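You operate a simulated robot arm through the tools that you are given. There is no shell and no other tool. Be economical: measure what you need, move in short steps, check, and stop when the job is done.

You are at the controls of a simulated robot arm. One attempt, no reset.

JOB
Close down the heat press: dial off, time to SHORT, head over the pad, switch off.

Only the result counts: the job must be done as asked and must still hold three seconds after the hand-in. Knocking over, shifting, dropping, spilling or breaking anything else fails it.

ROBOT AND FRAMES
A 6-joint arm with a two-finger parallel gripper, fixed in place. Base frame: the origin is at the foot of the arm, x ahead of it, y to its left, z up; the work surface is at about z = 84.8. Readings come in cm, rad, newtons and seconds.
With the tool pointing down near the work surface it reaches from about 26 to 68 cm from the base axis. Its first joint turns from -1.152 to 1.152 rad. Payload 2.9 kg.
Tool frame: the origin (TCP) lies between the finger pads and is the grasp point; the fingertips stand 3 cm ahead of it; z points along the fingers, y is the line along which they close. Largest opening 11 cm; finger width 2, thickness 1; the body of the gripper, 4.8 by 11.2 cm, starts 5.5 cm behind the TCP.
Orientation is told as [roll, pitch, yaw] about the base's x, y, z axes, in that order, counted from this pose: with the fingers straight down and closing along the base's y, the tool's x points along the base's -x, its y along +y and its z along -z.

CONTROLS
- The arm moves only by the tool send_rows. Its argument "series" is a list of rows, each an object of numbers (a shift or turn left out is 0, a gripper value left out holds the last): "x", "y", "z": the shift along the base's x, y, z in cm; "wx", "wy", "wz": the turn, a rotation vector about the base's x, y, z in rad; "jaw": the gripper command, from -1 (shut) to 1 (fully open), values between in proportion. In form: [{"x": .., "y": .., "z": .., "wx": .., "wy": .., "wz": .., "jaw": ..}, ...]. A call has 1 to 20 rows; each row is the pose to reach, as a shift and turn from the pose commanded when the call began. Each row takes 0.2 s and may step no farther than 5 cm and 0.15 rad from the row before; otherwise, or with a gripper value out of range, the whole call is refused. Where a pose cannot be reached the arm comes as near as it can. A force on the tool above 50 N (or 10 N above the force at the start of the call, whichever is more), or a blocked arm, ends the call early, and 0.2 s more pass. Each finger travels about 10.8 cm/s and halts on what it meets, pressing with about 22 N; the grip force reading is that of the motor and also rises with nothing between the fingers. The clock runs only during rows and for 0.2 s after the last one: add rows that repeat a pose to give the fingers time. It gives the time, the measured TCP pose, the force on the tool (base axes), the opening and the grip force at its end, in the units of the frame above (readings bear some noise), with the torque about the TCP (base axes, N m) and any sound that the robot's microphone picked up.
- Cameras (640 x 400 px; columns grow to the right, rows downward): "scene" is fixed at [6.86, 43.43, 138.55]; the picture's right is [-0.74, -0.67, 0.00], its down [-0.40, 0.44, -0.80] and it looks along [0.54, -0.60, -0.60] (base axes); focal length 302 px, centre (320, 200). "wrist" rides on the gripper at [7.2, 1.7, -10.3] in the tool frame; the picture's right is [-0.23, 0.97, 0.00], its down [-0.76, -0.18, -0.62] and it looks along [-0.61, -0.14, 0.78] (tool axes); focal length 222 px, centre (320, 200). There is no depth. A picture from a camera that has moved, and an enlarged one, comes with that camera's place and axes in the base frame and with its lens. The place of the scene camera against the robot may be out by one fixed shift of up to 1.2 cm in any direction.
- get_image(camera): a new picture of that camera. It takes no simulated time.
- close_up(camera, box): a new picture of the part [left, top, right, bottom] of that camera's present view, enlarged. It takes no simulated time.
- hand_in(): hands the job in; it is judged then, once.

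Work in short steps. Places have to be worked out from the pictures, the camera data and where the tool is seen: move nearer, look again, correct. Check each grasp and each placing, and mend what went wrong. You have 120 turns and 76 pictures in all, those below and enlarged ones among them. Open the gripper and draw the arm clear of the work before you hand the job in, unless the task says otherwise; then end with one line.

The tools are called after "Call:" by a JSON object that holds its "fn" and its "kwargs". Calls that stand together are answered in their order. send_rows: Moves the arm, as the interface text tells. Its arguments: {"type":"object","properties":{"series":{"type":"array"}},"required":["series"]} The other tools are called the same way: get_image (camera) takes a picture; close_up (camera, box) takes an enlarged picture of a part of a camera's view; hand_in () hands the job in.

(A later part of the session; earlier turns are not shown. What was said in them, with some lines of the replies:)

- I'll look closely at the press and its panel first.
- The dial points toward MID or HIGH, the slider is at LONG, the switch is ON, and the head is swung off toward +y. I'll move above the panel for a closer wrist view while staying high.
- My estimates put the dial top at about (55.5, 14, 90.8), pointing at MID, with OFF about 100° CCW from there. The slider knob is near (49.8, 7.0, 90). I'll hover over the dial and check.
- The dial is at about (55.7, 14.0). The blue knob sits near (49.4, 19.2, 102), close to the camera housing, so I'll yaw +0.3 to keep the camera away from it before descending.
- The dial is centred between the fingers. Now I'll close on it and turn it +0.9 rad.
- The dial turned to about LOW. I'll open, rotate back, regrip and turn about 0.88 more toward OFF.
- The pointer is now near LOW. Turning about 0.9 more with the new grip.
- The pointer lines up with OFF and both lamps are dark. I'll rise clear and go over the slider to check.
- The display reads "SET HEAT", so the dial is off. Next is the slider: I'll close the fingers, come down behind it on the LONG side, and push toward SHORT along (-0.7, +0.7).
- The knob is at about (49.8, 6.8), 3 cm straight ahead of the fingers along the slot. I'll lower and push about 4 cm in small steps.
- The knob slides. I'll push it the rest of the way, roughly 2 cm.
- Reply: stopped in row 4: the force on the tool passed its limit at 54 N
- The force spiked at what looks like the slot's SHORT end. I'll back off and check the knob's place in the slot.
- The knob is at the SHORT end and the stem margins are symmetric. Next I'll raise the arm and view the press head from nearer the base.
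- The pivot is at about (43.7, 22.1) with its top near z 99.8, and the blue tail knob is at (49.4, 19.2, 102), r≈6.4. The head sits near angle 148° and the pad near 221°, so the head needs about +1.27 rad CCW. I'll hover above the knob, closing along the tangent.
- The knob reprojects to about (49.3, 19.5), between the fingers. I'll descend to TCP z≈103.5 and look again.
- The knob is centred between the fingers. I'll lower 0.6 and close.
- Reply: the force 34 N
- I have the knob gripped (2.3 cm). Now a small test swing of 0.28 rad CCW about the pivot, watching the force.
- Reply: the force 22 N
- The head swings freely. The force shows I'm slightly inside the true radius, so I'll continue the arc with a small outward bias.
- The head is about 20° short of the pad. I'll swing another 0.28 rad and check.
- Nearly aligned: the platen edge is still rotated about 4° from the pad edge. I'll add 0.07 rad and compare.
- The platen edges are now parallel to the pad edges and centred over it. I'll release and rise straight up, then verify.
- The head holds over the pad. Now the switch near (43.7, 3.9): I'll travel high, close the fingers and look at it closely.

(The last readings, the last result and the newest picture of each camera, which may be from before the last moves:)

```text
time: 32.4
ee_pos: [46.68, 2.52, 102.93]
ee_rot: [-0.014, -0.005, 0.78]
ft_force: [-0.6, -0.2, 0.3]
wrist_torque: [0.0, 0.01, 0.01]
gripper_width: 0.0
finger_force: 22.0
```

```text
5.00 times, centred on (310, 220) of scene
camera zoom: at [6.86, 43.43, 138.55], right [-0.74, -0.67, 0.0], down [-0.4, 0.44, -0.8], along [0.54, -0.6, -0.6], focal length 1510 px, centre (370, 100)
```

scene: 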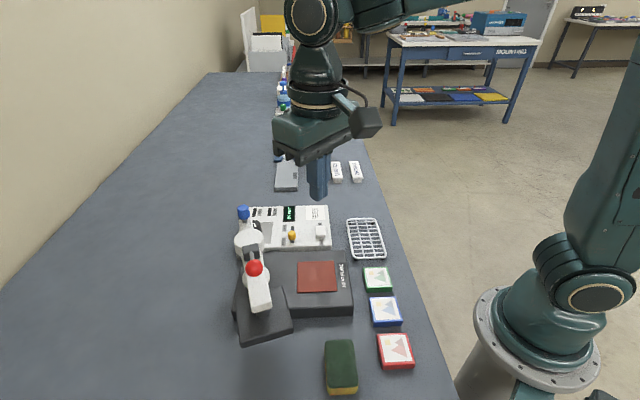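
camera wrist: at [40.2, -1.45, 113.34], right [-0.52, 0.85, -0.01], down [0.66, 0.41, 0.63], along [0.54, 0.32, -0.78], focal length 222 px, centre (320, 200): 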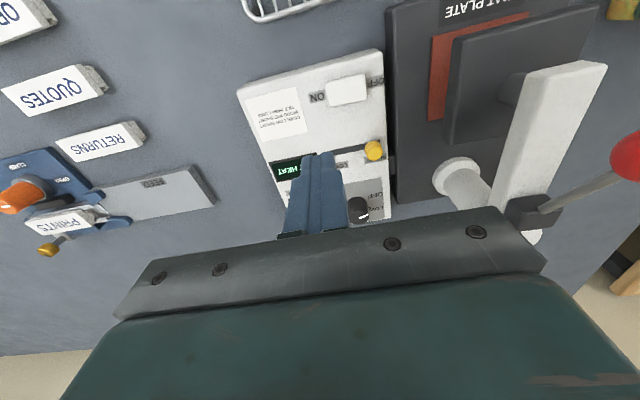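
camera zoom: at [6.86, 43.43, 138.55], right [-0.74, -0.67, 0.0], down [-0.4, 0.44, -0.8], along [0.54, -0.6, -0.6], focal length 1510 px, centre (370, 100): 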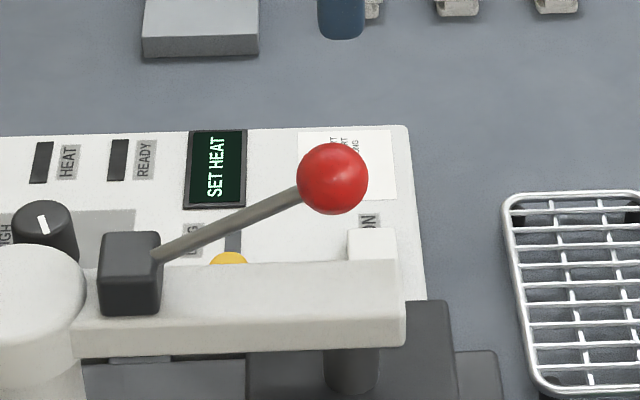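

It's a rocker with the OFF end raised, centred at about (43.5, 3.1). I'll press at about (42.4, 4.1), first hovering just above.

Call:
{"fn": "send_rows", "kwargs": {"series": [{"x": -2, "y": 0.8, "z": 0}, {"x": -4.25, "y": 1.6, "z": 0}, {"x": -4.25, "y": 1.6, "z": -4}, {"x": -4.25, "y": 1.6, "z": -7.5}, {"x": -4.25, "y": 1.6, "z": -7.5}]}}

Call:
{"fn": "close_up", "kwargs": {"camera": "wrist", "box": [240, 80, 400, 220]}}

Call:
{"fn": "get_image", "kwargs": {"camera": "scene"}}

```text
time: 33.6
ee_pos: [42.36, 4.21, 95.25]
ee_rot: [-0.013, -0.004, 0.779]
ft_force: [-0.1, 0.2, -0.2]
wrist_torque: [-0.02, 0.02, -0.02]
gripper_width: 0.0
finger_force: 21.9
```

```text
2.86 times, centred on (320, 150) of wrist
camera zoom: at [35.77, 0.31, 105.7], right [-0.52, 0.85, -0.01], down [0.66, 0.41, 0.63], along [0.54, 0.32, -0.78], focal length 635 px, centre (320, 343)
```

zoom: 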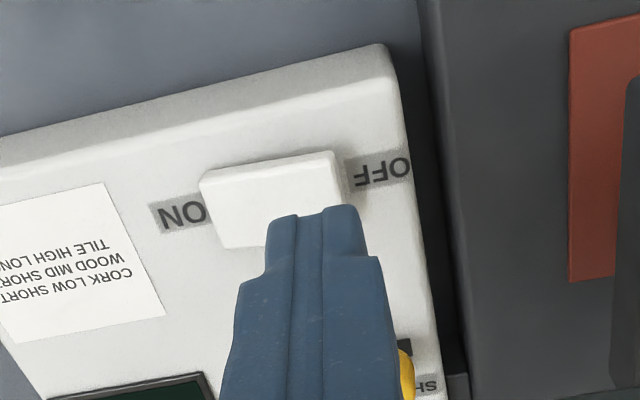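

```text
30 pictures are left
```

scene: 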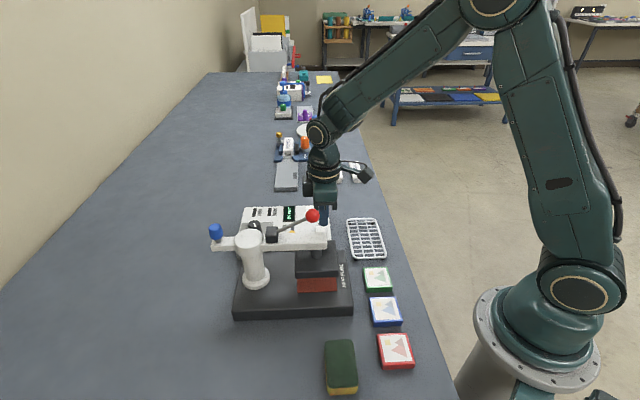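

The tip will land on the OFF half. I'll press down in small steps.

Call:
{"fn": "send_rows", "kwargs": {"series": [{"z": -0.8}, {"z": -1.4}, {"z": -1.8}, {"z": -2.2}, {"z": -2.5}, {"z": -2.8}, {"z": -3.1}, {"z": -3.4}]}}

Call:
{"fn": "close_up", "kwargs": {"camera": "wrist", "box": [240, 80, 400, 220]}}

```text
time: 35.4
ee_pos: [42.25, 4.2, 92.03]
ee_rot: [-0.013, -0.002, 0.779]
ft_force: [-3.4, 3.1, 5.1]
wrist_torque: [0.05, 0.12, -0.06]
gripper_width: 0.0
finger_force: 21.9
```

```text
2.86 times, centred on (320, 150) of wrist
camera zoom: at [35.75, 0.34, 102.4], right [-0.52, 0.85, -0.01], down [0.66, 0.41, 0.63], along [0.54, 0.32, -0.78], focal length 635 px, centre (320, 343)
```

zoom: 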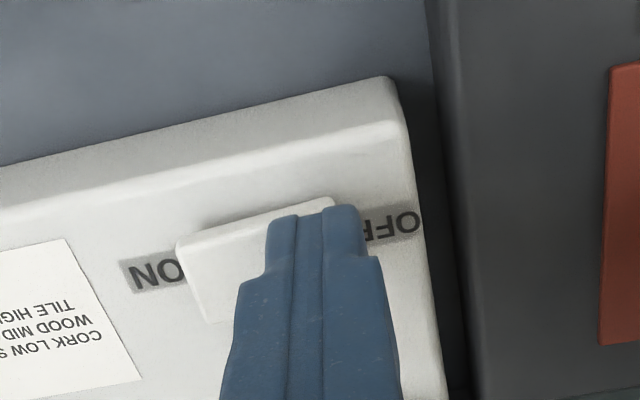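

The rocker has tilted, with the ON end now raised. I'll press slightly further, then lift and check the display.

Call:
{"fn": "send_rows", "kwargs": {"series": [{"z": -0.15}, {"z": -0.3}, {"z": 0.5}, {"z": 4}, {"z": 7}, {"x": 3, "y": -3, "z": 9}, {"x": 3, "y": -3, "z": 9}]}}

Call:
{"fn": "get_image", "kwargs": {"camera": "wrist"}}

Call:
{"fn": "close_up", "kwargs": {"camera": "wrist", "box": [240, 60, 420, 220]}}

```text
time: 37.0
ee_pos: [45.51, 1.34, 101.11]
ee_rot: [-0.013, -0.003, 0.78]
ft_force: [0.6, 0.0, -0.6]
wrist_torque: [0.0, -0.03, 0.0]
gripper_width: 0.0
finger_force: 21.9
```

```text
28 pictures are left
camera wrist: at [38.88, -2.57, 111.47], right [-0.52, 0.85, -0.01], down [0.66, 0.41, 0.63], along [0.54, 0.32, -0.78], focal length 222 px, centre (320, 200)
```

wrist: 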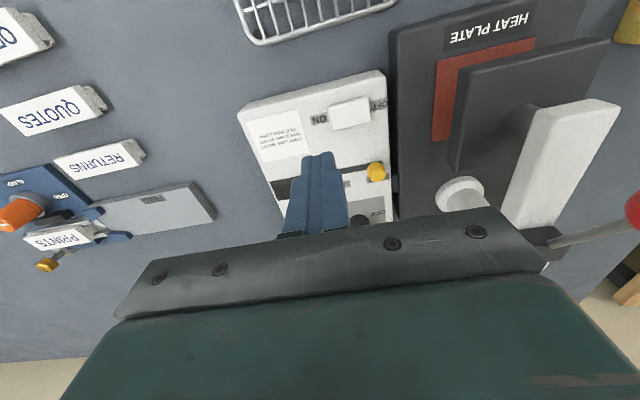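

```text
2.50 times, centred on (330, 140) of wrist
camera zoom: at [38.88, -2.57, 111.47], right [-0.52, 0.85, -0.01], down [0.66, 0.41, 0.63], along [0.54, 0.32, -0.78], focal length 555 px, centre (295, 350)
```

zoom: 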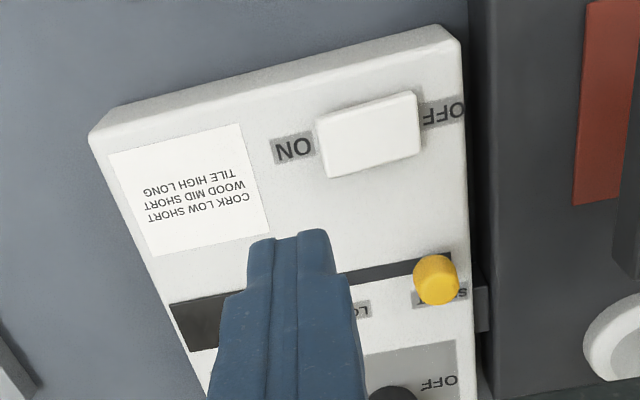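

The display is dark, so the power is off. I'll open the gripper and retreat up and back, then do a final check of all four states.

Call:
{"fn": "send_rows", "kwargs": {"series": [{"z": 5}, {"z": 10, "jaw": 0.2}, {"z": 15}, {"x": -3, "z": 17, "wz": -0.15}, {"x": -6, "z": 17, "wz": -0.3}, {"x": -9, "z": 17, "wz": -0.45}, {"x": -12, "y": 2, "z": 17, "wz": -0.6}, {"x": -15, "y": 4, "z": 17, "wz": -0.75}, {"x": -15, "y": 4, "z": 17, "wz": -0.75}]}}

Call:
{"fn": "close_up", "kwargs": {"camera": "wrist", "box": [220, 20, 460, 200]}}

Call:
{"fn": "close_up", "kwargs": {"camera": "scene", "box": [200, 180, 420, 400]}}

```text
time: 39.0
ee_pos: [30.49, 5.18, 118.14]
ee_rot: [-0.015, -0.004, 0.027]
ft_force: [-0.8, -0.3, -0.1]
wrist_torque: [0.02, -0.02, -0.02]
gripper_width: 6.61
finger_force: 0.0
```

```text
2.22 times, centred on (340, 110) of wrist
camera zoom: at [23.09, 6.8, 128.59], right [0.2, 0.98, -0.01], down [0.76, -0.15, 0.63], along [0.61, -0.14, -0.78], focal length 494 px, centre (276, 400)
```

zoom: 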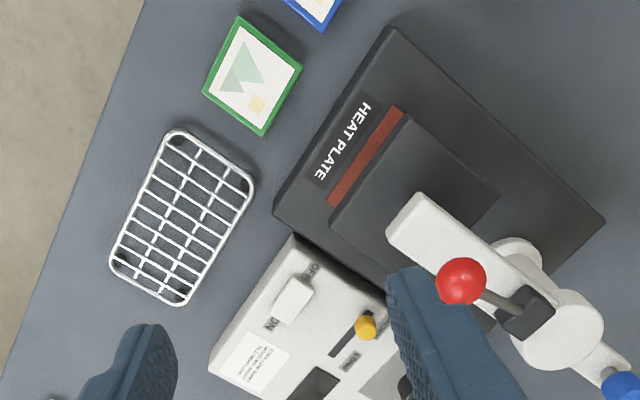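

```text
1.82 times, centred on (310, 290) of scene
camera zoom: at [6.85, 43.43, 138.55], right [-0.74, -0.67, 0.0], down [-0.4, 0.44, -0.8], along [0.54, -0.6, -0.6], focal length 549 px, centre (338, 36)
```

zoom: 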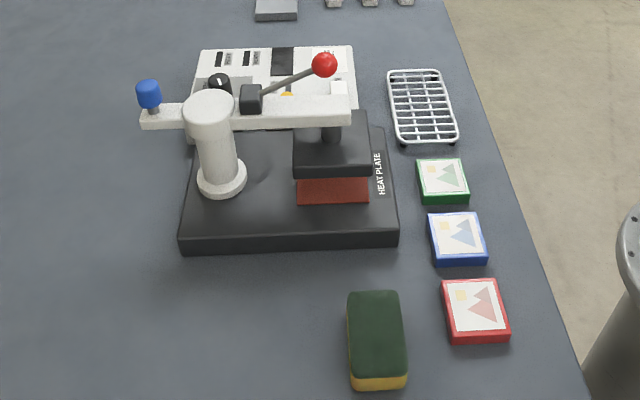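

All four are done: dial at OFF, slider at SHORT, head aligned over the pad, and the switch off with a dark display. The gripper is open and clear, so I'm handing in.

Call:
{"fn": "hand_in", "kwargs": {}}

```text
The job is handed in.
```

The heat press is closed down and handed in: dial at OFF, time at SHORT, head over the pad and switch off, with the display dark; I don't have the judging result.
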